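You operate a simulated robot arm through the tools that you are given. There is no shell and no other tool. Be economical: measure what you need, move in short steps, check, and stop when the job is done.

You run a simulated two-armed robot. Do the job below in one go: nothing can be reset, and whatever is moved stays where it is left.

JOB
Add about 30 ml each of blue dye and red dye to the beaker of water and swirl it even.
Fine: the bottles and the beaker go back where they stood. Set down upright: what you pick out, beaker.

Only the result counts: the job must be done as asked and must still hold three seconds after the hand-in. Knocking over, shifting, dropping, spilling or breaking anything else fails it.

ROBOT AND FRAMES
Two 7-joint arms with fingered hands on one trunk that stands fixed in place. Base frame: the origin is at the foot of the trunk, x ahead of it, y to its left, z up. Lengths are in cm, angles in rad, forces in N, time in s.
The left shoulder is at [11.7, 18.7, 102.9], the right one opposite. With the tool pointing down near the work surface each hand reaches from about 14 to 42 cm from the base axis, measured 20 degrees to its own side. Payload 3.6 kg a hand.
The TCP of each hand is the grasp point between the finger pads, 2.6 cm short of the fingertips. In the tool frame z runs along the fingers and y along their closing line. The gripper opens to 8.8 cm. The gripper's body begins 3 cm behind the TCP. The gripper is a hand of 3 fingers: y runs from the thumb to the fingers, the wrist lies at [-1.7, -9.8, -16.4] in the tool frame.
Orientation is that of the tool frame in the base frame, as a unit quaternion [x, y, z, w]. With the fingers straight down and the wrist toward the robot, the tool's x, y and z point along [0, 1, 0], [1, 0, 0] and [0, 0, -1] of the base frame.

CONTROLS
- The arms move only by the tool play_rows. It takes "left_targets", "right_targets" or both (then of equal length, played together; a hand with none holds still); each is a list of rows, each an object (a shift or turn left out is 0) with "travel": the shift along the tool's x, y, z in m, a list of three; "rot": the turn, a rotation vector about the tool's x, y, z in degrees, a list of three. In form: [{"travel": [x, y, z], "rot": [wx, wy, wz]}, ...]. A call has 1 to 8 rows; each row shifts and turns the commanded pose from where the row before left it, along the tool's axes as they then stand. A row lasts 0.2 s, in which the tool goes at most 5 cm and 0.15 rad; a call with a longer step from one row to the next is refused whole. Where a pose cannot be reached the arm comes as near as it can. A force on the tool above 80 N (or 10 N above the force at the start of the call, whichever is more), or a blocked arm, ends the call early, and 0.2 s more pass. In this call time passes only in rows, and 0.2 s behind the last. The reply holds the time, the measured pose of the TCP, the force on the tool along the base axes, the opening and the grip force, in the units named above and with some noise, with the torque about the TCP (base axes, N m) and any sound that the robot's microphone picked up.
- Cameras (640 x 400 px; columns grow to the right, rows downward): "scene" is now at [24.24, -3.56, 98.89]; the picture's right is [-0.65, -0.76, 0.00], its down [0.29, -0.25, -0.93] and it looks along [0.70, -0.60, 0.38] (base axes); focal length 214 px, centre (320, 200). "left" rides on the left gripper at [-5.6, -8, -10.2] in its tool frame; the picture's right is [-0.73, -0.32, 0.60], its down [0.62, -0.67, 0.41] and it looks along [0.27, 0.68, 0.69] (tool axes); focal length 247 px, centre (320, 200). "right" rides on the right gripper at [5.6, -8, -10.2] in its tool frame; the picture's right is [-0.73, 0.32, -0.60], its down [-0.62, -0.67, 0.41] and it looks along [-0.27, 0.68, 0.69] (tool axes); focal length 247 px, centre (320, 200). There is no depth. A picture from a camera that has moved, and an enlarged one, comes with that camera's place and axes in the base frame and with its lens. The place of the scene camera against the robot may be out by one fixed shift of up to 1.8 cm in any direction.
- get_image(camera): a new picture of that camera. The clock stands still meanwhile.
- move_column(by): slides the trunk up (or, below 0, down) by that many cm; the arms and the scene camera ride with it, the base frame stays. It gives what a move gives, with no picture.
- curl_fingers(fingers, thumb_bend, thumb_turn, hand): sets how far each is bent, from 0 (flat) to 1 (curled in); at 0.3 the hand is open as for a grip, at 0.7 the pads meet at the TCP. One left out holds its place. A second passes; each finger stops where it meets its share of the squeeze, and holds until it gets a number again. It is the only way to open and close the hand. It gives what a move gives, with no picture; readings hold the bend of each and the force on the fingers (four entries, about 0 where the hand has none), thumb and palm. thumb_turn goes from beside the hand (0) to across from the fingers (1), as for a grip.
- turn_head(pan, tilt): turns the head with the scene camera to pan (to the left, within 1.047 rad either way) and tilt (down, from -0.506 to 1.204), counted from straight ahead of the robot. It gives what a move gives.
- close_up(camera, box): a new picture of the part [left, top, right, bottom] of that camera's present view, enlarged. The clock stands still meanwhile.
- job_done(): hands the job in; it is judged then, once.

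Go step by step. Nothing tells you positions but the pictures and the camera data: compare them with the known pose of the tool, close in by small moves and look again before you grip or let go. The budget is 120 turns and 74 pictures, counting those below and the enlarged ones. Unless the task says otherwise, let go and move clear before handing in, and close with one line.

The tools are called after "Emit:" as name(argument=value, ...) on one line, values as JSON. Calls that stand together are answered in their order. play_rows: Moves the arms, as the interface text tells. Its arguments: {"type":"object","properties":{"left_targets":{"type":"array"},"right_targets":{"type":"array"}},"required":[]} The other tools are called the same way: move_column (by) slides the trunk up or down; curl_fingers (fingers, thumb_bend, thumb_turn, hand) moves the fingers one by one; turn_head (pan, tilt) turns the head that bears the scene camera; get_image (camera) takes a picture; close_up (camera, box) takes an enlarged picture of a part of a camera's view; job_done () hands the job in.

At the start:

```text
clock: 0.0
left_tool_pos: [47.64, -1.55, 124.4]
left_tcp_rot: [0.707, 0.707, -0.001, 0.001]
left_force: [0.5, 0.4, 0.1]
left_wrist_torque: [-0.01, 0.02, 0.02]
left_finger_gap: 8.78
left_finger_force: 0.0
left_shape: jaw
left_bend: [0.3, 0.3, 0.98]
left_finger forces: [0.0, 0.1, 0.0, 0.0, 0.0, 0.0]
right_tool_pos: [33.75, -35.19, 121.94]
right_tcp_rot: [0.707, 0.707, 0.0, 0.0]
right_force: [0.5, 0.0, -0.2]
right_wrist_torque: [-0.03, 0.03, 0.0]
right_finger_gap: 8.76
right_finger_force: 0.1
right_shape: jaw
right_bend: [0.3, 0.3, 0.98]
right_finger forces: [0.0, 0.1, 0.0, 0.0, 0.0, 0.0]
trunk travel left (down, up): [-17.5, 58.2]
head pan, tilt: [-0.707, -0.389]
```

scene: 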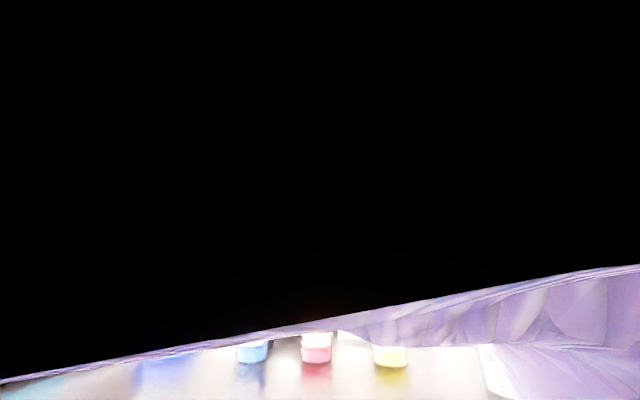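
right: 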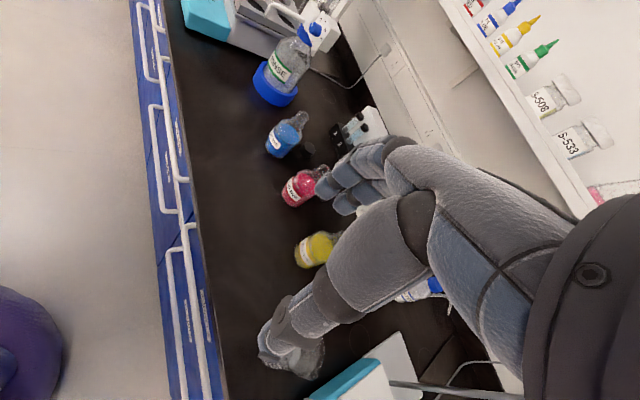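
left: 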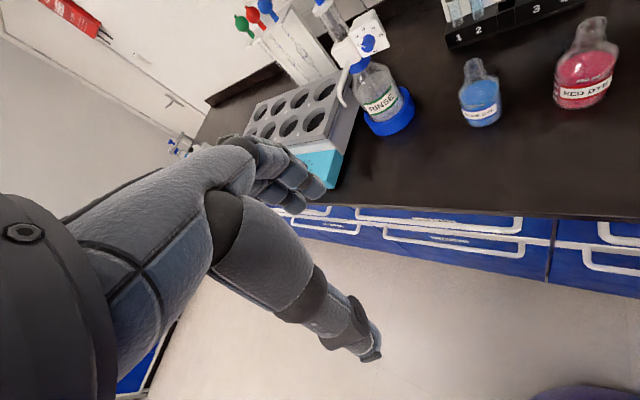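

The head camera looks up at nothing useful; the wrist cameras show a bench with blue, red and yellow bottles. I'll turn the head down toward the bench first.

Emit:
turn_head(pan=-0.3, tilt=0.6)

Emit:
get_image(camera="scene")

```text
clock: 1.3
left_tool_pos: [47.51, -1.55, 124.52]
left_tcp_rot: [0.707, 0.707, 0.0, -0.001]
left_force: [1.0, -0.3, 0.3]
left_wrist_torque: [-0.05, 0.02, -0.01]
left_finger_gap: 8.76
left_finger_force: 0.0
left_shape: jaw
left_bend: [0.3, 0.3, 0.98]
left_finger forces: [0.0, 0.0, 0.0, 0.0, 0.1, 0.0]
right_tool_pos: [33.78, -35.24, 121.87]
right_tcp_rot: [0.707, 0.707, -0.001, 0.0]
right_force: [0.4, -0.6, 0.6]
right_wrist_torque: [0.02, 0.01, -0.01]
right_finger_gap: 8.73
right_finger_force: 0.1
right_shape: jaw
right_bend: [0.3, 0.3, 0.98]
right_finger forces: [0.0, 0.0, 0.0, 0.1, 0.0, 0.0]
trunk travel left (down, up): [-17.5, 58.2]
head pan, tilt: [-0.3, 0.6]
```

```text
70 pictures are left
camera scene: at [27.08, -1.38, 90.14], right [-0.3, -0.96, 0.0], down [-0.54, 0.17, -0.83], along [0.79, -0.24, -0.56], focal length 214 px, centre (320, 200)
```

scene: 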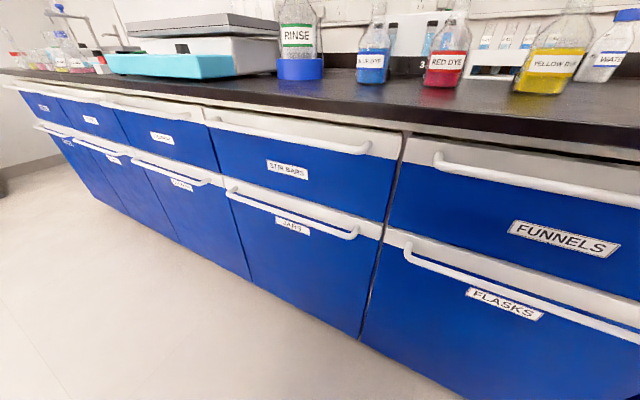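

The bench top is almost at camera height. I'll raise the trunk so I can look down on it.

Emit:
move_column(by=25)

Emit:
turn_head(pan=-0.55, tilt=0.6)

Emit:
get_image(camera="scene")

```text
clock: 3.8
left_tool_pos: [47.58, -1.56, 149.41]
left_tcp_rot: [0.707, 0.707, 0.001, 0.0]
left_force: [0.5, -0.3, 0.6]
left_wrist_torque: [0.0, 0.02, -0.02]
left_finger_gap: 8.76
left_finger_force: 0.0
left_shape: jaw
left_bend: [0.3, 0.3, 0.98]
left_finger forces: [0.0, 0.0, 0.0, 0.0, 0.0, 0.0]
right_tool_pos: [33.8, -35.2, 146.83]
right_tcp_rot: [0.707, 0.707, -0.001, -0.001]
right_force: [0.2, -0.3, -0.4]
right_wrist_torque: [0.0, 0.01, 0.01]
right_finger_gap: 8.78
right_finger_force: 0.1
right_shape: jaw
right_bend: [0.3, 0.3, 0.98]
right_finger forces: [0.0, 0.0, 0.1, 0.0, 0.0, 0.0]
trunk travel left (down, up): [-42.5, 33.2]
head pan, tilt: [-0.3, 0.6]
```

```text
clock: 4.6
left_tool_pos: [47.63, -1.7, 149.43]
left_tcp_rot: [0.707, 0.707, 0.0, 0.0]
left_force: [-0.8, -0.3, -0.3]
left_wrist_torque: [0.01, -0.01, -0.01]
left_finger_gap: 8.74
left_finger_force: 0.1
left_shape: jaw
left_bend: [0.3, 0.3, 0.98]
left_finger forces: [0.0, 0.1, 0.0, 0.1, 0.0, 0.0]
right_tool_pos: [33.78, -35.29, 146.92]
right_tcp_rot: [0.707, 0.707, 0.001, 0.0]
right_force: [0.0, 0.2, -0.2]
right_wrist_torque: [0.01, -0.02, 0.04]
right_finger_gap: 8.79
right_finger_force: 0.1
right_shape: jaw
right_bend: [0.3, 0.3, 0.98]
right_finger forces: [0.1, 0.1, 0.1, 0.1, 0.0, 0.1]
trunk travel left (down, up): [-42.5, 33.2]
head pan, tilt: [-0.55, 0.6]
```

```text
69 pictures are left
camera scene: at [22.21, -3.38, 117.22], right [-0.52, -0.85, 0.0], down [-0.48, 0.29, -0.82], along [0.7, -0.43, -0.57], focal length 214 px, centre (320, 200)
```

scene: 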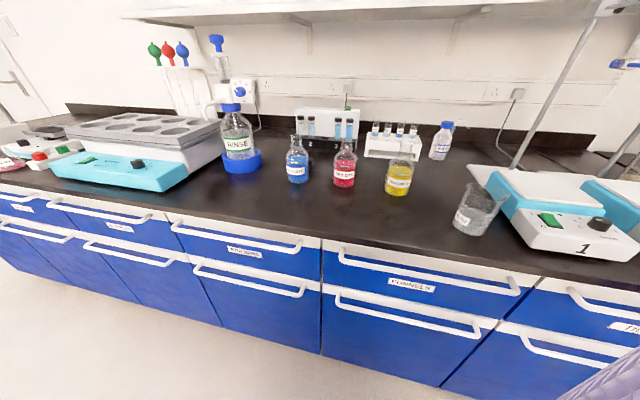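

From these views, the bench edge runs diagonally, with z about 85. I put blue near (74,-28), red near (64,-38), yellow near (53,-47) and the beaker near (35,-52). I'll enlarge the details.

Emit:
close_up(camera="scene", box=[270, 100, 430, 200])

Emit:
close_up(camera="scene", box=[420, 150, 580, 250])

Emit:
get_image(camera="right")

```text
4.00 times, centred on (350, 150) of scene
camera zoom: at [22.21, -3.38, 117.22], right [-0.52, -0.85, 0.0], down [-0.48, 0.29, -0.82], along [0.7, -0.43, -0.57], focal length 858 px, centre (200, 400)
```

zoom: 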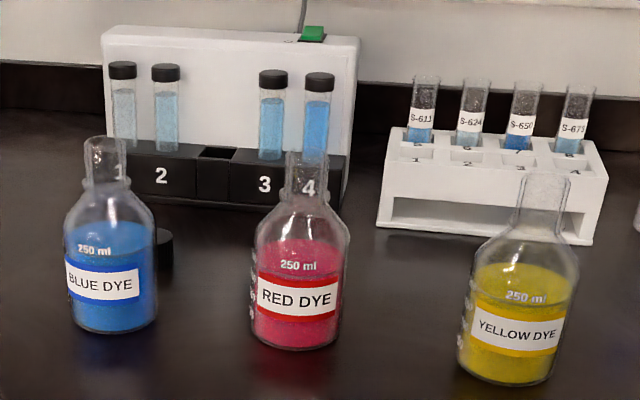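

```text
4.00 times, centred on (500, 200) of scene
camera zoom: at [22.21, -3.38, 117.22], right [-0.52, -0.85, 0.0], down [-0.48, 0.29, -0.82], along [0.7, -0.43, -0.57], focal length 858 px, centre (-400, 200)
```

zoom: 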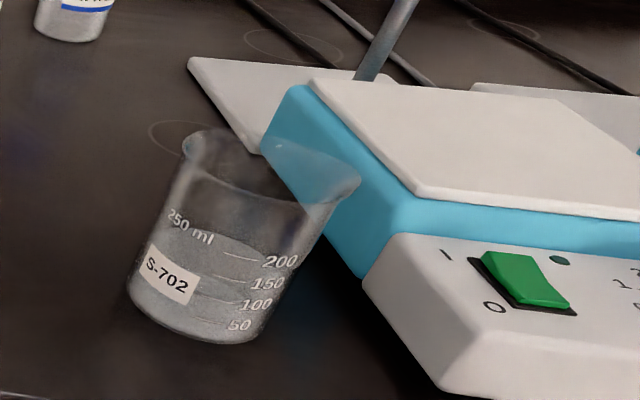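

```text
66 pictures are left
camera right: at [25.77, -29.71, 157.1], right [0.32, -0.73, 0.6], down [-0.67, -0.62, -0.41], along [0.68, -0.27, -0.69], focal length 247 px, centre (320, 200)
```

right: 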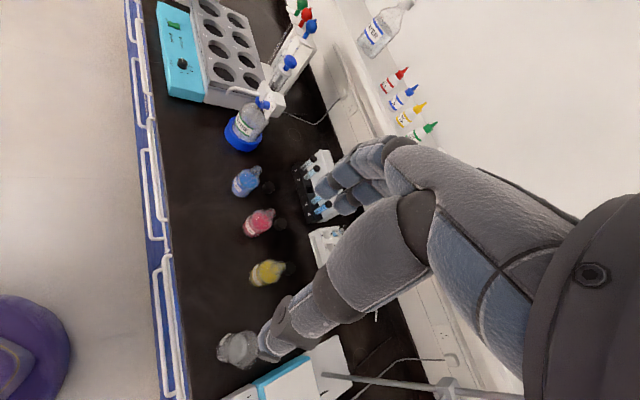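

The bottles are open, and the beaker holds roughly 150–200 ml of water. I'll rotate the right hand into a side grip (tool x up, fingers pointing forward) high in the air and check that it gets there.

Emit:
play_rows(right_targets=[{"travel": [0, 0.04, 0.02]}, {"travel": [0, 0.04, 0.02]}, {"travel": [0, 0.04, 0.02]}, {"travel": [0, 0.04, 0.02]}, {"rot": [-4.19, 5.97, 4.19]}, {"rot": [-4.19, 5.97, 4.19]}, {"rot": [-4.19, 5.97, 4.19]}, {"rot": [-4.19, 5.97, 4.19]}])

Emit:
play_rows(right_targets=[{"rot": [-4.19, 5.97, 4.19]}, {"rot": [-4.19, 5.97, 4.19]}, {"rot": [-4.19, 5.97, 4.19]}, {"rot": [-4.19, 5.97, 4.19]}, {"rot": [-4.19, 5.97, 4.19]}, {"rot": [-4.19, 5.97, 4.19]}, {"rot": [-4.19, 5.97, 4.19]}, {"rot": [-4.19, 5.97, 4.19]}])

Emit:
play_rows(right_targets=[{"rot": [-4.19, 5.97, 4.19]}])

Emit:
get_image(camera="scene")

```text
clock: 6.4
left_tool_pos: [47.65, -1.55, 149.46]
left_tcp_rot: [0.707, 0.707, 0.0, -0.001]
left_force: [-0.1, 0.5, 0.5]
left_wrist_torque: [0.03, -0.01, 0.01]
left_finger_gap: 8.77
left_finger_force: 0.0
left_shape: jaw
left_bend: [0.3, 0.3, 0.98]
left_finger forces: [0.0, 0.1, 0.0, 0.0, 0.0, 0.0]
right_tool_pos: [49.77, -35.23, 138.88]
right_tcp_rot: [0.778, 0.575, 0.248, -0.044]
right_force: [0.5, -0.1, 0.7]
right_wrist_torque: [0.0, -0.01, 0.02]
right_finger_gap: 8.77
right_finger_force: 0.1
right_shape: jaw
right_bend: [0.3, 0.3, 0.98]
right_finger forces: [0.0, 0.0, 0.1, 0.0, 0.0, 0.0]
trunk travel left (down, up): [-42.5, 33.2]
head pan, tilt: [-0.55, 0.6]
```

```text
clock: 8.2
left_tool_pos: [47.67, -1.61, 149.38]
left_tcp_rot: [0.707, 0.707, 0.001, 0.0]
left_force: [0.3, -0.1, -0.7]
left_wrist_torque: [-0.02, 0.01, -0.02]
left_finger_gap: 8.75
left_finger_force: 0.2
left_shape: jaw
left_bend: [0.3, 0.3, 0.98]
left_finger forces: [0.0, 0.1, 0.1, 0.0, 0.1, 0.1]
right_tool_pos: [49.82, -35.24, 138.89]
right_tcp_rot: [0.721, 0.178, 0.659, -0.116]
right_force: [-0.3, 0.0, 0.2]
right_wrist_torque: [0.02, 0.01, 0.04]
right_finger_gap: 8.77
right_finger_force: 0.1
right_shape: jaw
right_bend: [0.3, 0.3, 0.98]
right_finger forces: [0.0, 0.1, 0.0, 0.1, 0.1, 0.0]
trunk travel left (down, up): [-42.5, 33.2]
head pan, tilt: [-0.55, 0.6]
```

```text
clock: 8.6
left_tool_pos: [47.54, -1.55, 149.52]
left_tcp_rot: [0.707, 0.707, 0.0, 0.0]
left_force: [-0.6, 0.3, 1.3]
left_wrist_torque: [-0.01, -0.04, -0.01]
left_finger_gap: 8.77
left_finger_force: 0.0
left_shape: jaw
left_bend: [0.3, 0.3, 0.98]
left_finger forces: [0.1, 0.0, 0.1, 0.0, 0.0, 0.0]
right_tool_pos: [49.53, -35.38, 139.76]
right_tcp_rot: [0.691, 0.123, 0.703, -0.118]
right_force: [0.4, 0.5, -3.6]
right_wrist_torque: [0.02, -0.2, -0.02]
right_finger_gap: 8.8
right_finger_force: 0.0
right_shape: jaw
right_bend: [0.3, 0.3, 0.97]
right_finger forces: [0.1, 0.1, 0.0, 0.0, 0.0, 0.1]
trunk travel left (down, up): [-42.5, 33.2]
head pan, tilt: [-0.55, 0.6]
```

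```text
65 pictures are left
camera scene: at [22.22, -3.37, 117.23], right [-0.52, -0.85, 0.0], down [-0.48, 0.3, -0.83], along [0.7, -0.43, -0.56], focal length 214 px, centre (320, 200)
```

scene: 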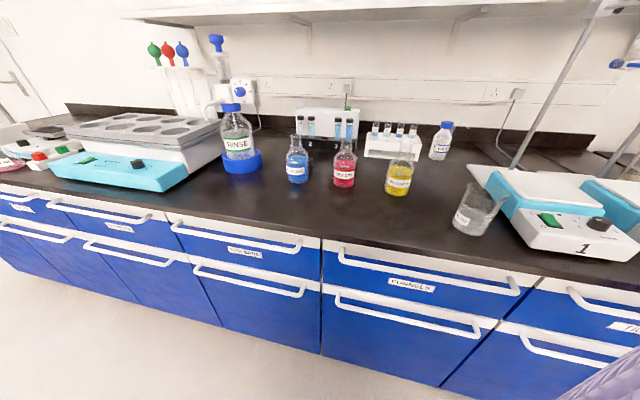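

The side grip pose is reached. I'll lower the trunk and move the hand above the blue bottle.

Emit:
move_column(by=-18)

Emit:
play_rows(right_targets=[{"travel": [-0.01, 0.003, 0.04]}, {"travel": [-0.01, 0.003, 0.04]}, {"travel": [-0.01, 0.003, 0.04]}, {"travel": [-0.01, 0.003, 0.04]}, {"travel": [-0.01, 0.003, 0.04]}])

Emit:
get_image(camera="right")

Emit:
get_image(camera="scene")

```text
clock: 10.6
left_tool_pos: [47.56, -1.58, 131.47]
left_tcp_rot: [0.707, 0.707, 0.001, 0.0]
left_force: [0.1, 0.4, 0.6]
left_wrist_torque: [0.02, -0.03, 0.0]
left_finger_gap: 8.76
left_finger_force: 0.0
left_shape: jaw
left_bend: [0.3, 0.3, 0.98]
left_finger forces: [0.0, 0.0, 0.0, 0.1, 0.0, 0.0]
right_tool_pos: [49.73, -35.24, 120.82]
right_tcp_rot: [0.696, 0.122, 0.697, -0.121]
right_force: [-0.4, -0.1, -0.5]
right_wrist_torque: [-0.03, -0.01, 0.01]
right_finger_gap: 8.78
right_finger_force: 0.1
right_shape: jaw
right_bend: [0.3, 0.3, 0.97]
right_finger forces: [0.0, 0.0, 0.0, 0.1, 0.1, 0.0]
trunk travel left (down, up): [-24.5, 51.2]
head pan, tilt: [-0.55, 0.6]
```

```text
clock: 11.8
left_tool_pos: [47.62, -1.63, 131.39]
left_tcp_rot: [0.708, 0.706, 0.0, 0.0]
left_force: [-0.3, 0.3, 0.5]
left_wrist_torque: [-0.01, 0.0, -0.04]
left_finger_gap: 8.75
left_finger_force: 0.0
left_shape: jaw
left_bend: [0.3, 0.3, 0.98]
left_finger forces: [0.0, 0.0, 0.1, 0.0, 0.1, 0.1]
right_tool_pos: [68.84, -30.68, 120.35]
right_tcp_rot: [0.698, 0.123, 0.694, -0.122]
right_force: [0.3, -0.5, 0.3]
right_wrist_torque: [-0.01, 0.01, 0.0]
right_finger_gap: 8.78
right_finger_force: 0.1
right_shape: jaw
right_bend: [0.3, 0.3, 0.97]
right_finger forces: [0.0, 0.0, 0.0, 0.1, 0.0, 0.0]
right hand out of reach, approached as far as the arm can: row 2, 3, 4, 5
trunk travel left (down, up): [-24.5, 51.2]
head pan, tilt: [-0.55, 0.6]
```

```text
64 pictures are left
camera right: at [56.61, -26.74, 126.1], right [-0.46, -0.51, -0.73], down [0.16, 0.76, -0.63], along [0.87, -0.4, -0.27], focal length 247 px, centre (320, 200)
```

right: 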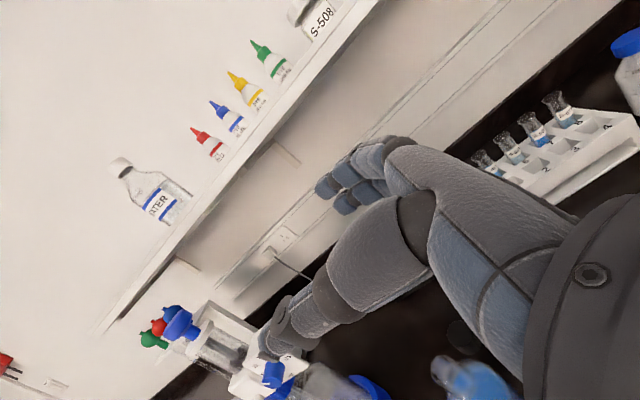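

```text
63 pictures are left
camera scene: at [24.84, -3.36, 97.81], right [-0.52, -0.85, 0.0], down [-0.48, 0.29, -0.82], along [0.7, -0.43, -0.57], focal length 214 px, centre (320, 200)
```

scene: 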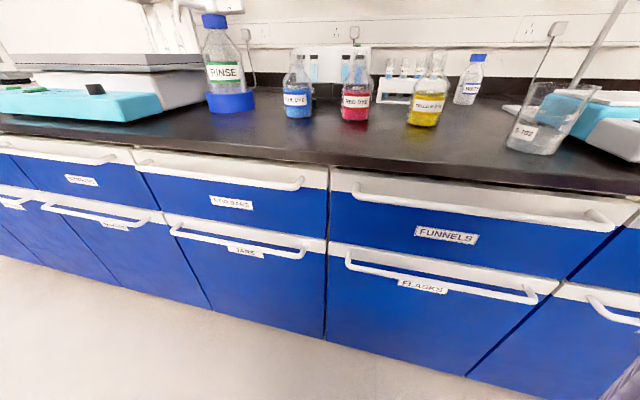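

At this height the hand can't go lower while level, so a slightly pitched-down hand will be needed for gripping. I'll first test empty, near the beaker, how far I can tilt the hand for the pour.

Emit:
play_rows(right_targets=[{"travel": [0.005, 0.001, -0.044]}, {"travel": [0.005, 0.001, -0.044]}, {"travel": [0.005, 0.001, -0.044]}, {"travel": [0.005, 0.001, -0.044]}, {"travel": [0.005, 0.001, -0.044]}, {"travel": [0.005, 0.001, -0.044]}, {"travel": [0.005, 0.001, -0.044]}])

Emit:
play_rows(right_targets=[{"rot": [0, -7, 0]}, {"rot": [0, -7, 0]}, {"rot": [0, -7, 0]}, {"rot": [7.5, 0, -2.9]}, {"rot": [7.5, 0, -2.9]}, {"rot": [7.5, 0, -2.9]}])

Emit:
turn_head(pan=-0.9, tilt=0.5)

Emit:
get_image(camera="scene")

```text
clock: 13.4
left_tool_pos: [47.55, -1.55, 131.44]
left_tcp_rot: [0.707, 0.708, 0.0, -0.001]
left_force: [-0.5, -0.5, -0.2]
left_wrist_torque: [-0.04, -0.02, -0.02]
left_finger_gap: 8.78
left_finger_force: 0.0
left_shape: jaw
left_bend: [0.3, 0.3, 0.98]
left_finger forces: [0.0, 0.1, 0.1, 0.1, 0.0, 0.1]
right_tool_pos: [41.37, -43.56, 125.4]
right_tcp_rot: [0.697, 0.122, 0.696, -0.122]
right_force: [0.1, 1.0, -0.1]
right_wrist_torque: [0.03, -0.03, -0.03]
right_finger_gap: 8.76
right_finger_force: 0.0
right_shape: jaw
right_bend: [0.3, 0.3, 0.97]
right_finger forces: [0.0, 0.0, 0.1, 0.0, 0.1, 0.0]
right hand out of reach, approached as far as the arm can: row 6, 7
trunk travel left (down, up): [-24.5, 51.2]
head pan, tilt: [-0.55, 0.6]
```

```text
clock: 14.8
left_tool_pos: [47.58, -1.65, 131.42]
left_tcp_rot: [0.707, 0.707, 0.0, -0.001]
left_force: [-0.1, 0.4, -0.3]
left_wrist_torque: [0.01, 0.0, -0.01]
left_finger_gap: 8.78
left_finger_force: 0.0
left_shape: jaw
left_bend: [0.3, 0.3, 0.98]
left_finger forces: [0.0, 0.0, 0.1, 0.0, 0.0, 0.0]
right_tool_pos: [41.54, -43.42, 125.32]
right_tcp_rot: [0.764, 0.31, 0.525, -0.212]
right_force: [-0.1, -0.4, 0.0]
right_wrist_torque: [0.01, 0.04, 0.03]
right_finger_gap: 8.78
right_finger_force: 0.0
right_shape: jaw
right_bend: [0.3, 0.3, 0.97]
right_finger forces: [0.0, 0.0, 0.0, 0.0, 0.0, 0.0]
trunk travel left (down, up): [-24.5, 51.2]
head pan, tilt: [-0.55, 0.6]
```

```text
clock: 15.6
left_tool_pos: [47.6, -1.5, 131.57]
left_tcp_rot: [0.707, 0.707, 0.001, 0.0]
left_force: [1.0, 0.5, -0.4]
left_wrist_torque: [-0.02, -0.02, -0.02]
left_finger_gap: 8.76
left_finger_force: 0.0
left_shape: jaw
left_bend: [0.3, 0.3, 0.98]
left_finger forces: [0.1, 0.0, 0.1, 0.0, 0.1, 0.0]
right_tool_pos: [41.44, -43.45, 125.36]
right_tcp_rot: [0.764, 0.309, 0.525, -0.211]
right_force: [0.6, 0.6, 0.1]
right_wrist_torque: [-0.01, -0.01, 0.03]
right_finger_gap: 8.8
right_finger_force: 0.1
right_shape: jaw
right_bend: [0.3, 0.3, 0.97]
right_finger forces: [0.1, 0.0, 0.0, 0.1, 0.1, 0.1]
trunk travel left (down, up): [-24.5, 51.2]
head pan, tilt: [-0.901, 0.499]
```

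```text
62 pictures are left
camera scene: at [22.91, -5.9, 98.73], right [-0.78, -0.62, 0.0], down [-0.3, 0.38, -0.88], along [0.55, -0.69, -0.48], focal length 214 px, centre (320, 200)
```

scene: 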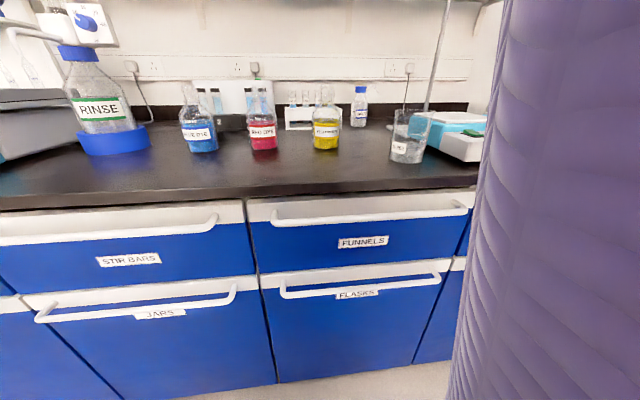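

Orientation is now yaw about 42° and pitch about 21°. I'll test the pour tilt in empty air.

Emit:
play_rows(right_targets=[{"rot": [0, -8, 0]}, {"rot": [0, -8, 0]}, {"rot": [0, -8, 0]}, {"rot": [0, -8, 0]}, {"rot": [0, -8, 0]}, {"rot": [0, -8, 0]}, {"rot": [0, -8, 0]}, {"rot": [0, -8, 0]}])

Emit:
play_rows(right_targets=[{"rot": [0, -8, 0]}, {"rot": [0, -8, 0]}, {"rot": [0, -8, 0]}, {"rot": [0, -8, 0]}])

Emit:
get_image(camera="right")

```text
clock: 17.4
left_tool_pos: [47.66, -1.47, 131.46]
left_tcp_rot: [0.707, 0.707, 0.0, 0.0]
left_force: [-0.1, 0.7, -0.3]
left_wrist_torque: [0.0, -0.03, 0.01]
left_finger_gap: 8.77
left_finger_force: 0.1
left_shape: jaw
left_bend: [0.3, 0.3, 0.98]
left_finger forces: [0.1, 0.0, 0.0, 0.0, 0.0, 0.0]
right_tool_pos: [41.51, -43.29, 125.46]
right_tcp_rot: [0.926, 0.374, 0.039, -0.015]
right_force: [0.0, 0.2, -1.2]
right_wrist_torque: [-0.02, 0.01, 0.02]
right_finger_gap: 8.75
right_finger_force: 0.0
right_shape: jaw
right_bend: [0.3, 0.3, 0.97]
right_finger forces: [0.0, 0.0, 0.0, 0.0, 0.0, 0.1]
trunk travel left (down, up): [-24.5, 51.2]
head pan, tilt: [-0.901, 0.499]
```

```text
clock: 18.4
left_tool_pos: [47.62, -1.56, 131.37]
left_tcp_rot: [0.707, 0.707, 0.0, 0.0]
left_force: [0.6, 0.2, 0.8]
left_wrist_torque: [-0.01, -0.03, -0.05]
left_finger_gap: 8.74
left_finger_force: 0.2
left_shape: jaw
left_bend: [0.3, 0.3, 0.98]
left_finger forces: [0.1, 0.0, 0.0, 0.1, 0.1, 0.0]
right_tool_pos: [41.53, -43.42, 125.39]
right_tcp_rot: [0.901, 0.364, -0.217, 0.088]
right_force: [0.8, -0.4, -0.5]
right_wrist_torque: [-0.02, -0.02, -0.01]
right_finger_gap: 8.83
right_finger_force: 0.2
right_shape: jaw
right_bend: [0.3, 0.3, 0.97]
right_finger forces: [0.0, 0.0, 0.0, 0.1, 0.0, 0.0]
trunk travel left (down, up): [-24.5, 51.2]
head pan, tilt: [-0.901, 0.499]
```

```text
61 pictures are left
camera right: at [42.99, -30.98, 131.93], right [-0.05, -0.49, 0.87], down [-1.0, -0.04, -0.08], along [0.07, -0.87, -0.49], focal length 247 px, centre (320, 200)
```

right: 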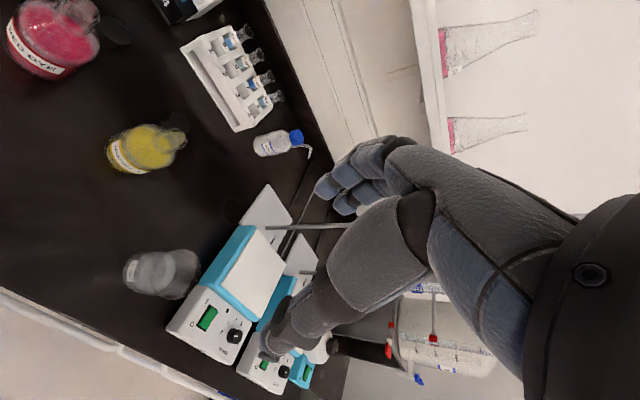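

The tilt works all the way. I'll go back to a gripping orientation (yaw 0, pitch 25° down), aimed so the hand stays clear of the red bottle.

Emit:
play_rows(right_targets=[{"rot": [0, 8, 0]}, {"rot": [0, 8, 0]}, {"rot": [0, 8, 0]}, {"rot": [0, 8, 0]}, {"rot": [0, 8, 0]}, {"rot": [0, 8, 0]}, {"rot": [0, 8, 0]}, {"rot": [0, 8, 0]}])

Emit:
play_rows(right_targets=[{"rot": [0, 8, 0]}, {"rot": [0, 8, 0]}, {"rot": [0, 8, 0]}, {"rot": [0, 4, 0]}, {"rot": [-6.34, 0, 2.96]}, {"rot": [-6.34, 0, 2.96]}, {"rot": [-6.34, 0, 2.96]}])

Emit:
play_rows(right_targets=[{"rot": [-6.34, 0, 2.96]}, {"rot": [-6.34, 0, 2.96]}, {"rot": [-6.34, 0, 2.96]}])

```text
clock: 20.2
left_tool_pos: [47.64, -1.64, 131.47]
left_tcp_rot: [0.708, 0.706, 0.001, 0.0]
left_force: [0.0, 0.2, 0.0]
left_wrist_torque: [0.03, -0.02, -0.04]
left_finger_gap: 8.75
left_finger_force: 0.0
left_shape: jaw
left_bend: [0.3, 0.3, 0.98]
left_finger forces: [0.1, 0.0, 0.1, 0.0, 0.0, 0.1]
right_tool_pos: [41.55, -43.43, 125.32]
right_tcp_rot: [0.879, 0.356, 0.295, -0.119]
right_force: [0.1, 0.4, 0.2]
right_wrist_torque: [0.01, -0.01, -0.02]
right_finger_gap: 8.77
right_finger_force: 0.1
right_shape: jaw
right_bend: [0.3, 0.3, 0.97]
right_finger forces: [0.1, 0.0, 0.0, 0.0, 0.0, 0.0]
trunk travel left (down, up): [-24.5, 51.2]
head pan, tilt: [-0.901, 0.499]
```

```text
clock: 21.8
left_tool_pos: [47.44, -1.51, 131.61]
left_tcp_rot: [0.707, 0.707, 0.0, 0.0]
left_force: [-0.1, 0.2, 0.2]
left_wrist_torque: [-0.01, 0.0, -0.02]
left_finger_gap: 8.78
left_finger_force: 0.1
left_shape: jaw
left_bend: [0.3, 0.3, 0.98]
left_finger forces: [0.1, 0.0, 0.0, 0.0, 0.0, 0.1]
right_tool_pos: [41.39, -43.27, 125.39]
right_tcp_rot: [0.826, 0.167, 0.527, -0.108]
right_force: [-0.2, 0.8, -0.9]
right_wrist_torque: [0.03, 0.01, -0.04]
right_finger_gap: 8.74
right_finger_force: 0.1
right_shape: jaw
right_bend: [0.3, 0.3, 0.97]
right_finger forces: [0.0, 0.0, 0.0, 0.1, 0.1, 0.0]
trunk travel left (down, up): [-24.5, 51.2]
head pan, tilt: [-0.901, 0.499]
```

```text
clock: 22.6
left_tool_pos: [47.51, -1.53, 131.51]
left_tcp_rot: [0.707, 0.708, 0.0, 0.001]
left_force: [0.2, 0.0, -0.1]
left_wrist_torque: [0.01, -0.02, 0.0]
left_finger_gap: 8.77
left_finger_force: 0.1
left_shape: jaw
left_bend: [0.3, 0.3, 0.98]
left_finger forces: [0.0, 0.0, 0.1, 0.1, 0.0, 0.1]
right_tool_pos: [41.49, -43.43, 125.33]
right_tcp_rot: [0.843, 0.015, 0.537, -0.009]
right_force: [-0.5, 0.1, 0.2]
right_wrist_torque: [-0.01, -0.03, 0.0]
right_finger_gap: 8.78
right_finger_force: 0.0
right_shape: jaw
right_bend: [0.3, 0.3, 0.97]
right_finger forces: [0.0, 0.1, 0.1, 0.0, 0.0, 0.0]
trunk travel left (down, up): [-24.5, 51.2]
head pan, tilt: [-0.901, 0.499]
```

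Emit:
play_rows(right_targets=[{"travel": [0.013, -0.0273, 0.028]}, {"travel": [0.013, -0.0273, 0.028]}, {"travel": [0.013, -0.0273, 0.028]}, {"travel": [0.013, -0.0273, 0.028]}, {"travel": [0.013, -0.0273, 0.028]}, {"travel": [0.013, -0.0273, 0.028]}])

Emit:
move_column(by=-15)

Emit:
get_image(camera="right")

Emit:
get_image(camera="left")

```text
clock: 24.0
left_tool_pos: [47.75, -1.62, 131.41]
left_tcp_rot: [0.707, 0.707, -0.001, 0.0]
left_force: [-0.1, 0.4, -0.9]
left_wrist_torque: [-0.01, 0.02, -0.01]
left_finger_gap: 8.75
left_finger_force: 0.1
left_shape: jaw
left_bend: [0.3, 0.3, 0.98]
left_finger forces: [0.0, 0.0, 0.1, 0.1, 0.0, 0.1]
right_tool_pos: [59.63, -26.3, 125.11]
right_tcp_rot: [0.844, 0.014, 0.536, -0.01]
right_force: [0.4, -1.4, 0.4]
right_wrist_torque: [0.03, -0.01, 0.02]
right_finger_gap: 8.79
right_finger_force: 0.0
right_shape: jaw
right_bend: [0.3, 0.3, 0.97]
right_finger forces: [0.0, 0.1, 0.0, 0.1, 0.1, 0.1]
trunk travel left (down, up): [-24.5, 51.2]
head pan, tilt: [-0.901, 0.499]
```

```text
clock: 25.8
left_tool_pos: [47.56, -1.59, 116.55]
left_tcp_rot: [0.707, 0.708, 0.0, 0.001]
left_force: [0.0, 0.4, -0.3]
left_wrist_torque: [0.0, 0.0, 0.0]
left_finger_gap: 8.76
left_finger_force: 0.0
left_shape: jaw
left_bend: [0.3, 0.3, 0.98]
left_finger forces: [0.1, 0.1, 0.0, 0.0, 0.0, 0.0]
right_tool_pos: [59.38, -26.41, 110.45]
right_tcp_rot: [0.842, 0.015, 0.539, -0.009]
right_force: [-0.2, -0.4, 0.8]
right_wrist_torque: [0.0, 0.0, 0.03]
right_finger_gap: 8.78
right_finger_force: 0.1
right_shape: jaw
right_bend: [0.3, 0.3, 0.97]
right_finger forces: [0.0, 0.1, 0.1, 0.0, 0.0, 0.0]
trunk travel left (down, up): [-9.5, 66.2]
head pan, tilt: [-0.901, 0.499]
```

```text
60 pictures are left
camera right: at [52.23, -18.69, 119.85], right [-0.84, -0.35, -0.41], down [0.09, 0.67, -0.74], along [0.53, -0.66, -0.53], focal length 247 px, centre (320, 200)
```

right: 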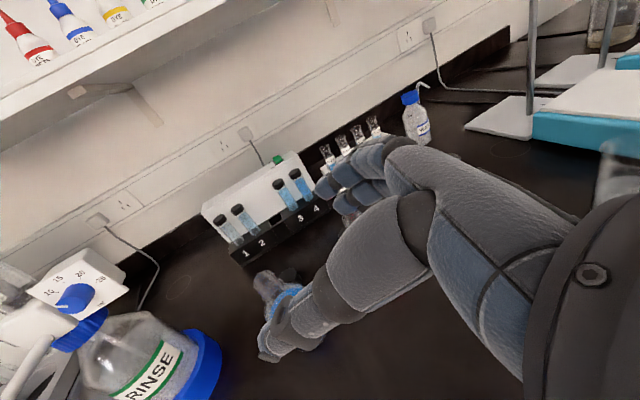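

```text
59 pictures are left
camera left: at [39.51, -7.26, 126.71], right [-0.32, -0.73, -0.6], down [-0.66, 0.62, -0.41], along [0.68, 0.27, -0.69], focal length 247 px, centre (320, 200)
```

left: 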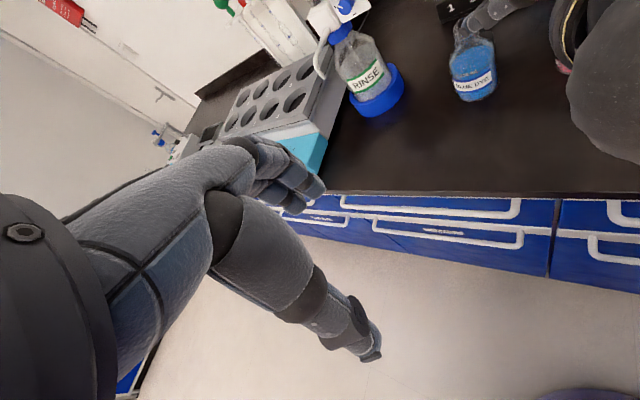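

I'll zoom on the blue bottle from both wrist cameras to fix its position precisely.

Emit:
close_up(camera="left", box=[400, 0, 560, 100])

Emit:
close_up(camera="right", box=[220, 250, 380, 350])

```text
4.00 times, centred on (480, 50) of left
camera zoom: at [39.51, -7.26, 126.71], right [-0.32, -0.73, -0.6], down [-0.66, 0.62, -0.41], along [0.68, 0.27, -0.69], focal length 988 px, centre (-320, 800)
```

zoom: 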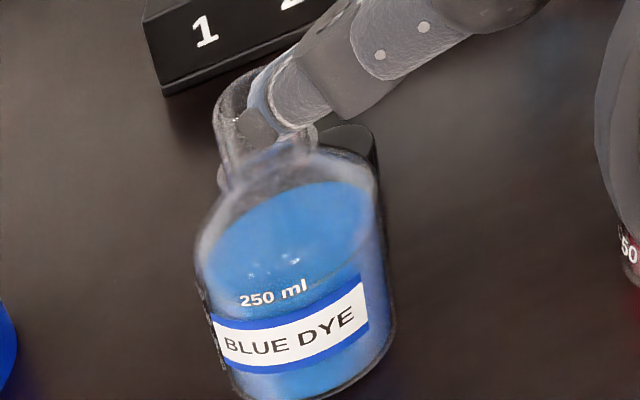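

```text
4.00 times, centred on (300, 300) of right
camera zoom: at [52.23, -18.69, 119.85], right [-0.84, -0.35, -0.41], down [0.09, 0.67, -0.74], along [0.53, -0.66, -0.53], focal length 988 px, centre (400, -200)
```

zoom: 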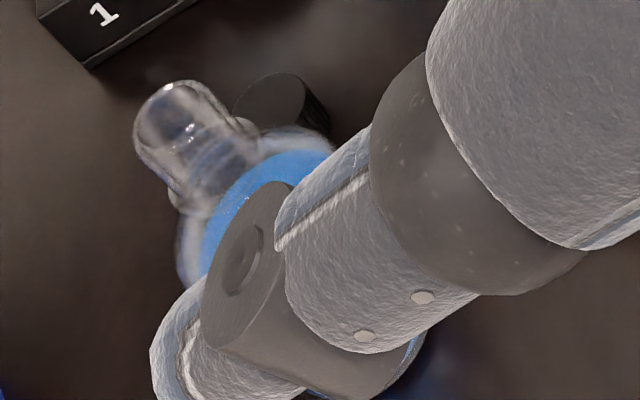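

I estimate blue at (75.5,-29.5), base z about 84.5 and height 15. I'll move to a point 14 cm back along the fingers.

Emit:
play_rows(right_targets=[{"travel": [-0.026, 0.007, 0.0215]}, {"travel": [-0.026, 0.007, 0.0215]}, {"travel": [-0.026, 0.007, 0.0215]}, {"travel": [-0.026, 0.007, 0.0215]}])

Emit:
get_image(camera="right")

Emit:
close_up(camera="left", box=[384, 0, 640, 160])

```text
clock: 26.8
left_tool_pos: [47.57, -1.63, 116.43]
left_tcp_rot: [0.707, 0.707, 0.001, -0.001]
left_force: [0.2, 0.7, 0.2]
left_wrist_torque: [0.02, 0.02, 0.02]
left_finger_gap: 8.76
left_finger_force: 0.0
left_shape: jaw
left_bend: [0.3, 0.3, 0.98]
left_finger forces: [0.0, 0.0, 0.0, 0.0, 0.0, 0.0]
right_tool_pos: [63.05, -29.14, 97.05]
right_tcp_rot: [0.843, 0.015, 0.538, -0.009]
right_force: [0.2, -0.2, -0.4]
right_wrist_torque: [-0.02, -0.03, -0.01]
right_finger_gap: 8.78
right_finger_force: 0.0
right_shape: jaw
right_bend: [0.3, 0.3, 0.97]
right_finger forces: [0.0, 0.0, 0.0, 0.1, 0.1, 0.0]
trunk travel left (down, up): [-9.5, 66.2]
head pan, tilt: [-0.901, 0.499]
```

```text
56 pictures are left
camera right: at [55.9, -21.45, 106.57], right [-0.84, -0.35, -0.41], down [0.09, 0.67, -0.74], along [0.53, -0.66, -0.53], focal length 247 px, centre (320, 200)
```

right: 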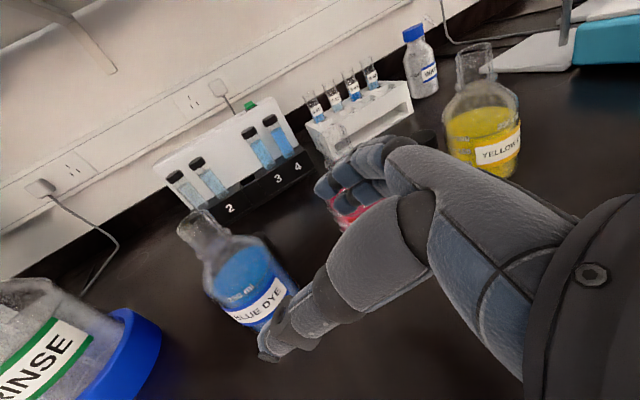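

```text
2.50 times, centred on (512, 80) of left
camera zoom: at [39.66, -7.29, 126.63], right [-0.32, -0.73, -0.6], down [-0.67, 0.62, -0.41], along [0.68, 0.27, -0.69], focal length 617 px, centre (-160, 500)
```

zoom: 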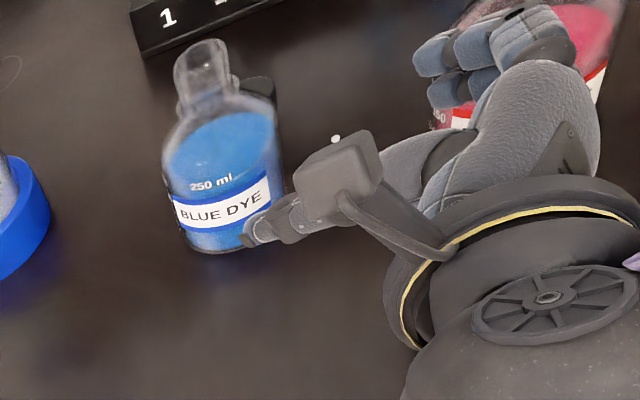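

The fingers would pass close to the red bottle. I'll shift left and yaw to about -15° for a safer approach line.

Emit:
play_rows(right_targets=[{"travel": [0, -0.03, 0]}, {"rot": [-7.7, 0, 3.6]}, {"rot": [-7.7, 0, 3.6]}])

Emit:
get_image(camera="right")

```text
clock: 27.6
left_tool_pos: [47.6, -1.61, 116.46]
left_tcp_rot: [0.707, 0.707, 0.0, 0.0]
left_force: [0.4, -0.1, 0.4]
left_wrist_torque: [0.0, -0.02, -0.01]
left_finger_gap: 8.77
left_finger_force: 0.1
left_shape: jaw
left_bend: [0.3, 0.3, 0.98]
left_finger forces: [0.0, 0.0, 0.0, 0.0, 0.0, 0.0]
right_tool_pos: [69.57, -30.75, 99.59]
right_tcp_rot: [0.836, -0.11, 0.533, 0.07]
right_force: [1.1, 0.3, 0.4]
right_wrist_torque: [-0.01, -0.02, -0.02]
right_finger_gap: 8.76
right_finger_force: 0.2
right_shape: jaw
right_bend: [0.3, 0.3, 0.97]
right_finger forces: [0.1, 0.0, 0.0, 0.0, 0.0, 0.0]
right hand out of reach, approached as far as the arm can: row 1, 2, 3
trunk travel left (down, up): [-9.5, 66.2]
head pan, tilt: [-0.901, 0.499]
```

```text
54 pictures are left
camera right: at [64.95, -21.36, 108.98], right [-0.91, -0.09, -0.41], down [0.28, 0.61, -0.74], along [0.32, -0.78, -0.53], focal length 247 px, centre (320, 200)
```

right: 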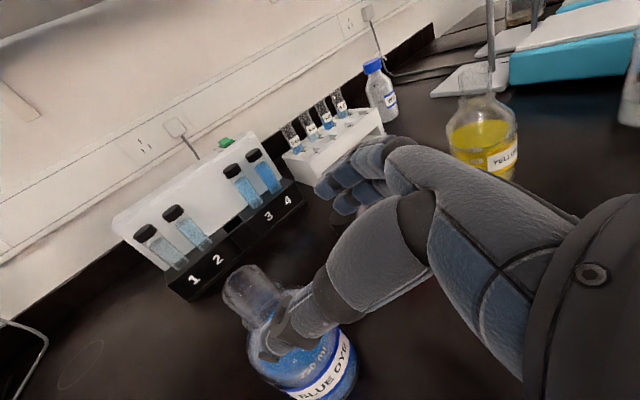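

The arm jumped toward a reachable pose (no contact force). I'll raise straight up before repositioning above the blue bottle.

Emit:
play_rows(right_targets=[{"travel": [0.027, 0, -0.0127]}, {"travel": [0.027, 0, -0.0127]}, {"travel": [0.027, 0, -0.0127]}])

```text
clock: 28.4
left_tool_pos: [47.52, -1.65, 116.51]
left_tcp_rot: [0.708, 0.707, 0.0, 0.0]
left_force: [-0.9, -0.1, 0.7]
left_wrist_torque: [-0.02, 0.01, 0.01]
left_finger_gap: 8.77
left_finger_force: 0.1
left_shape: jaw
left_bend: [0.3, 0.3, 0.98]
left_finger forces: [0.1, 0.0, 0.0, 0.0, 0.0, 0.0]
right_tool_pos: [69.2, -31.28, 108.48]
right_tcp_rot: [0.836, -0.11, 0.533, 0.07]
right_force: [1.3, 0.0, -0.1]
right_wrist_torque: [0.04, 0.03, 0.0]
right_finger_gap: 8.79
right_finger_force: 0.0
right_shape: jaw
right_bend: [0.3, 0.3, 0.97]
right_finger forces: [0.0, 0.1, 0.1, 0.1, 0.1, 0.0]
right hand out of reach, approached as far as the arm can: row 3
trunk travel left (down, up): [-9.5, 66.2]
head pan, tilt: [-0.901, 0.499]
```

Emit:
play_rows(right_targets=[{"travel": [0.005, -0.0174, 0.0285]}, {"travel": [0.005, -0.0174, 0.0285]}])

Emit:
get_image(camera="right")

Emit:
close_up(camera="left", box=[384, 0, 640, 160])

```text
clock: 29.0
left_tool_pos: [47.67, -1.58, 116.41]
left_tcp_rot: [0.707, 0.707, 0.0, 0.0]
left_force: [-0.3, -0.3, -0.3]
left_wrist_torque: [-0.02, 0.02, 0.01]
left_finger_gap: 8.78
left_finger_force: 0.1
left_shape: jaw
left_bend: [0.3, 0.3, 0.98]
left_finger forces: [0.0, 0.0, 0.0, 0.1, 0.0, 0.0]
right_tool_pos: [72.07, -32.83, 105.67]
right_tcp_rot: [0.836, -0.11, 0.532, 0.071]
right_force: [0.1, 0.2, 0.0]
right_wrist_torque: [0.0, 0.02, 0.02]
right_finger_gap: 8.75
right_finger_force: 0.1
right_shape: jaw
right_bend: [0.3, 0.3, 0.97]
right_finger forces: [0.1, 0.1, 0.0, 0.1, 0.0, 0.0]
right hand out of reach, approached as far as the arm can: row 1, 2
trunk travel left (down, up): [-9.5, 66.2]
head pan, tilt: [-0.901, 0.499]
```

```text
53 pictures are left
camera right: at [67.49, -23.33, 115.13], right [-0.91, -0.09, -0.41], down [0.28, 0.61, -0.74], along [0.32, -0.78, -0.53], focal length 247 px, centre (320, 200)
```

right: 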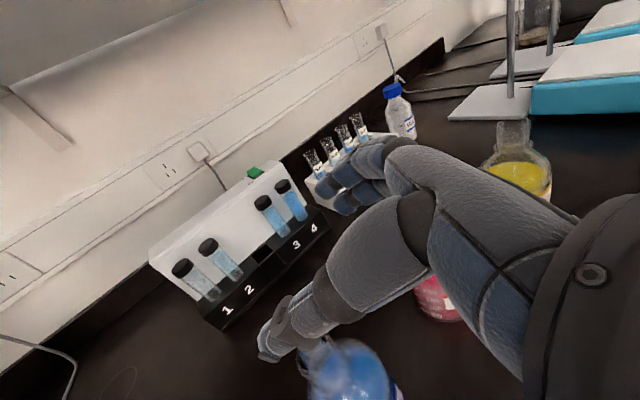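

```text
2.50 times, centred on (512, 80) of left
camera zoom: at [39.68, -7.28, 126.63], right [-0.32, -0.73, -0.6], down [-0.67, 0.62, -0.41], along [0.68, 0.27, -0.69], focal length 617 px, centre (-160, 500)
```

zoom: 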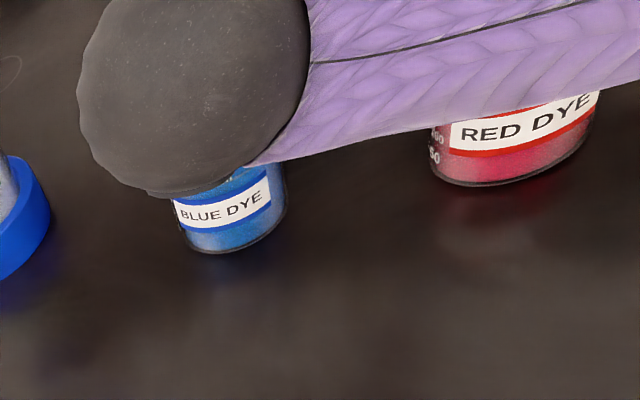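

Negative yaw forces an awkward elbow. I'll go up, return to a small positive yaw, and use a steeper 40° pitch so I can descend from above.

Emit:
play_rows(right_targets=[{"travel": [0.018, 0, -0.0085]}, {"travel": [0.018, 0, -0.0085]}, {"rot": [6.07, 0, -2.83]}, {"rot": [6.07, 0, -2.83]}, {"rot": [6.07, 0, -2.83]}, {"rot": [0, -7.5, 0]}, {"rot": [0, -7.5, 0]}])

Emit:
get_image(camera="left")

```text
clock: 30.6
left_tool_pos: [47.56, -1.58, 116.6]
left_tcp_rot: [0.707, 0.707, 0.0, -0.001]
left_force: [0.1, 0.6, 0.9]
left_wrist_torque: [-0.02, 0.03, 0.01]
left_finger_gap: 8.77
left_finger_force: 0.0
left_shape: jaw
left_bend: [0.3, 0.3, 0.98]
left_finger forces: [0.0, 0.1, 0.0, 0.1, 0.1, 0.1]
right_tool_pos: [71.7, -33.59, 108.86]
right_tcp_rot: [0.906, 0.04, 0.421, -0.018]
right_force: [0.4, -0.3, 0.8]
right_wrist_torque: [0.03, 0.04, -0.02]
right_finger_gap: 8.79
right_finger_force: 0.1
right_shape: jaw
right_bend: [0.3, 0.3, 0.97]
right_finger forces: [0.1, 0.1, 0.0, 0.0, 0.0, 0.0]
right hand out of reach, approached as far as the arm can: row 2
trunk travel left (down, up): [-9.5, 66.2]
head pan, tilt: [-0.901, 0.499]
```

```text
51 pictures are left
camera left: at [39.61, -7.23, 126.67], right [-0.32, -0.73, -0.6], down [-0.67, 0.62, -0.41], along [0.68, 0.27, -0.69], focal length 247 px, centre (320, 200)
```

left: 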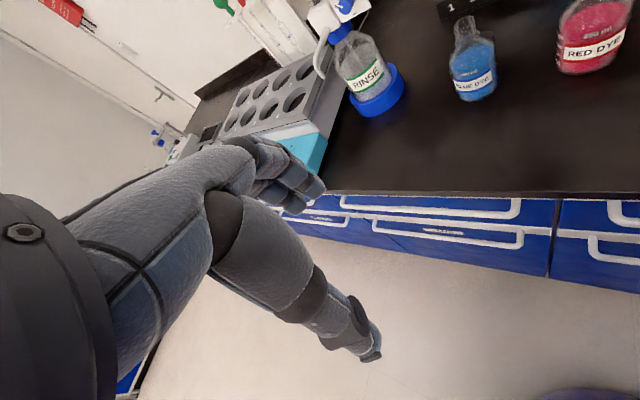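

Emit:
play_rows(right_targets=[{"travel": [0.002, -0.0193, 0.0252]}, {"travel": [0.002, -0.0193, 0.0252]}])

Emit:
get_image(camera="right")

```text
clock: 31.2
left_tool_pos: [47.62, -1.63, 116.51]
left_tcp_rot: [0.707, 0.707, 0.0, -0.001]
left_force: [-0.6, -0.4, 1.1]
left_wrist_torque: [-0.06, 0.03, 0.0]
left_finger_gap: 8.78
left_finger_force: 0.1
left_shape: jaw
left_bend: [0.3, 0.3, 0.98]
left_finger forces: [0.0, 0.0, 0.0, 0.0, 0.1, 0.0]
right_tool_pos: [74.85, -30.09, 106.4]
right_tcp_rot: [0.905, 0.039, 0.422, -0.02]
right_force: [-0.2, -0.4, -0.7]
right_wrist_torque: [0.01, -0.04, 0.0]
right_finger_gap: 8.77
right_finger_force: 0.1
right_shape: jaw
right_bend: [0.3, 0.3, 0.97]
right_finger forces: [0.1, 0.0, 0.0, 0.0, 0.0, 0.1]
right hand out of reach, approached as far as the arm can: row 2
trunk travel left (down, up): [-9.5, 66.2]
head pan, tilt: [-0.901, 0.499]
```

```text
50 pictures are left
camera right: at [69.97, -22.62, 117.35], right [-0.9, -0.4, -0.18], down [-0.14, 0.66, -0.74], along [0.41, -0.64, -0.65], focal length 247 px, centre (320, 200)
```

right: 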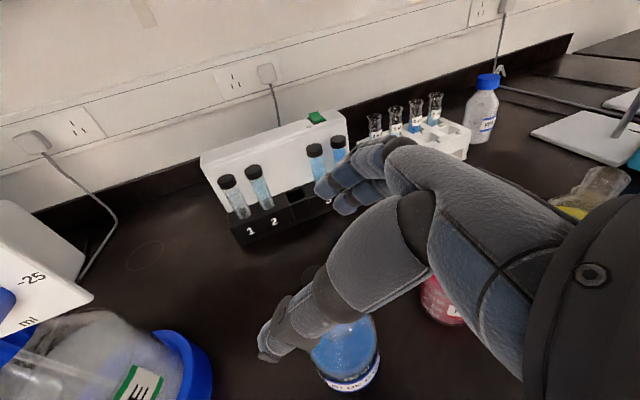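

Refined blue position: about (76.1,-30.0). I'll descend vertically with the fingers straddling the bottle, halfway first.

Emit:
play_rows(right_targets=[{"travel": [-0.0283, 0, 0.0238]}, {"travel": [-0.0206, 0, 0.033]}])

Emit:
get_image(camera="right")

Emit:
get_image(camera="left")

```text
clock: 31.8
left_tool_pos: [47.66, -1.52, 116.5]
left_tcp_rot: [0.707, 0.707, 0.0, 0.0]
left_force: [0.5, 0.0, -0.9]
left_wrist_torque: [0.0, 0.01, 0.01]
left_finger_gap: 8.78
left_finger_force: 0.1
left_shape: jaw
left_bend: [0.3, 0.3, 0.98]
left_finger forces: [0.0, 0.0, 0.0, 0.0, 0.0, 0.0]
right_tool_pos: [75.99, -29.93, 98.98]
right_tcp_rot: [0.906, 0.039, 0.422, -0.02]
right_force: [0.4, 0.8, -0.2]
right_wrist_torque: [-0.01, 0.01, 0.0]
right_finger_gap: 8.78
right_finger_force: 0.0
right_shape: jaw
right_bend: [0.3, 0.3, 0.97]
right_finger forces: [0.1, 0.1, 0.1, 0.0, 0.0, 0.0]
trunk travel left (down, up): [-9.5, 66.2]
head pan, tilt: [-0.901, 0.499]
```

```text
49 pictures are left
camera right: at [71.04, -22.36, 109.76], right [-0.9, -0.4, -0.18], down [-0.14, 0.66, -0.74], along [0.41, -0.64, -0.65], focal length 247 px, centre (320, 200)
```

right: 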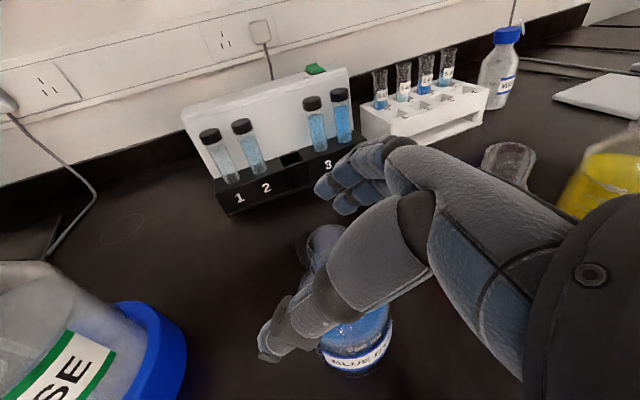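

```text
48 pictures are left
camera left: at [39.68, -7.27, 126.63], right [-0.32, -0.73, -0.6], down [-0.67, 0.62, -0.41], along [0.68, 0.27, -0.69], focal length 247 px, centre (320, 200)
```

left: 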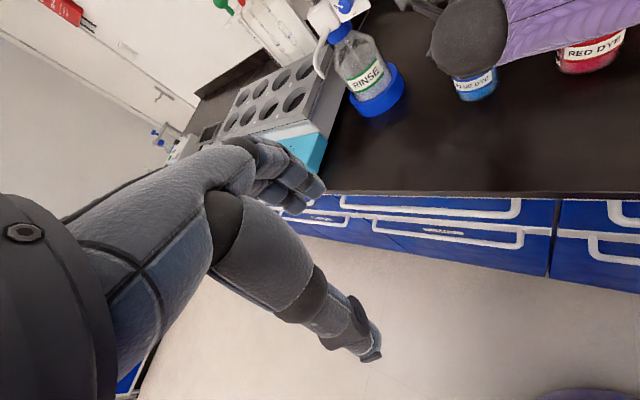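

The TCP lines up with the bottle's mouth and axis. I'll continue down to grip height.

Emit:
play_rows(right_targets=[{"travel": [-0.0184, 0, 0.0154]}, {"travel": [-0.0184, 0, 0.0154]}, {"travel": [-0.0184, 0, 0.0154]}])

Emit:
get_image(camera="right")

```text
clock: 32.6
left_tool_pos: [47.51, -1.58, 116.57]
left_tcp_rot: [0.707, 0.707, 0.0, 0.0]
left_force: [-0.2, -0.6, 0.4]
left_wrist_torque: [0.01, 0.01, -0.01]
left_finger_gap: 8.78
left_finger_force: 0.0
left_shape: jaw
left_bend: [0.3, 0.3, 0.98]
left_finger forces: [0.0, 0.0, 0.1, 0.0, 0.0, 0.0]
right_tool_pos: [75.98, -29.83, 91.73]
right_tcp_rot: [0.905, 0.041, 0.423, -0.019]
right_force: [0.2, 1.0, 0.2]
right_wrist_torque: [0.04, 0.02, 0.04]
right_finger_gap: 8.77
right_finger_force: 0.2
right_shape: jaw
right_bend: [0.3, 0.3, 0.97]
right_finger forces: [0.1, 0.0, 0.0, 0.1, 0.9, 0.0]
trunk travel left (down, up): [-9.5, 66.2]
head pan, tilt: [-0.901, 0.499]
```

```text
47 pictures are left
camera right: at [71.01, -22.45, 102.62], right [-0.9, -0.4, -0.18], down [-0.14, 0.66, -0.74], along [0.41, -0.64, -0.65], focal length 247 px, centre (320, 200)
```

right: 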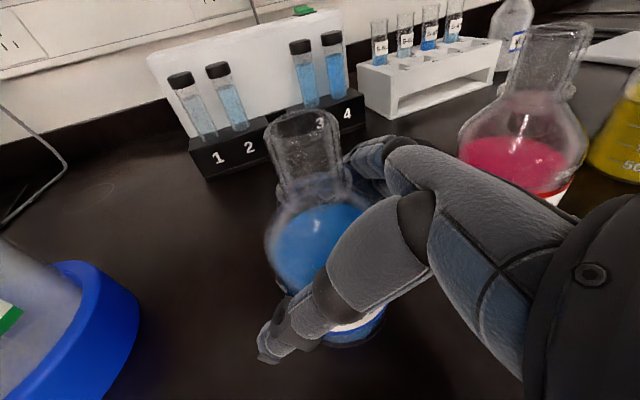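

The bottle sits between thumb and fingers. I'll close both sides to grip.

Emit:
curl_fingers(hand="right", fingers=0.6, thumb_bend=0.6)

Emit:
get_image(camera="right")

```text
clock: 33.6
left_tool_pos: [47.54, -1.61, 116.65]
left_tcp_rot: [0.707, 0.708, 0.0, -0.001]
left_force: [0.2, -1.0, -0.1]
left_wrist_torque: [-0.02, -0.02, 0.0]
left_finger_gap: 8.76
left_finger_force: 0.1
left_shape: jaw
left_bend: [0.3, 0.3, 0.98]
left_finger forces: [0.0, 0.1, 0.0, 0.0, 0.0, 0.1]
right_tool_pos: [75.91, -30.16, 91.89]
right_tcp_rot: [0.905, 0.039, 0.424, -0.018]
right_force: [-0.6, -3.6, 3.0]
right_wrist_torque: [-0.45, -0.06, -0.02]
right_finger_gap: 6.48
right_finger_force: 27.9
right_shape: fingers
right_bend: [0.42, 0.49, 0.96]
right_finger forces: [6.6, 22.8, 0.0, 0.0, 25.8, 0.0]
trunk travel left (down, up): [-9.5, 66.2]
head pan, tilt: [-0.901, 0.499]
```

```text
46 pictures are left
camera right: at [71.0, -22.54, 102.67], right [-0.9, -0.4, -0.18], down [-0.14, 0.66, -0.74], along [0.41, -0.64, -0.65], focal length 247 px, centre (320, 200)
```

right: 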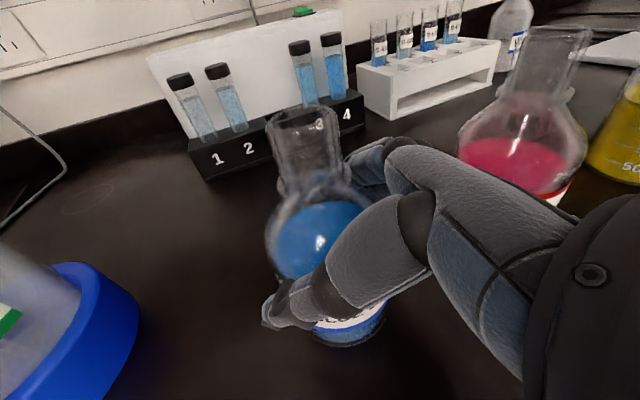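

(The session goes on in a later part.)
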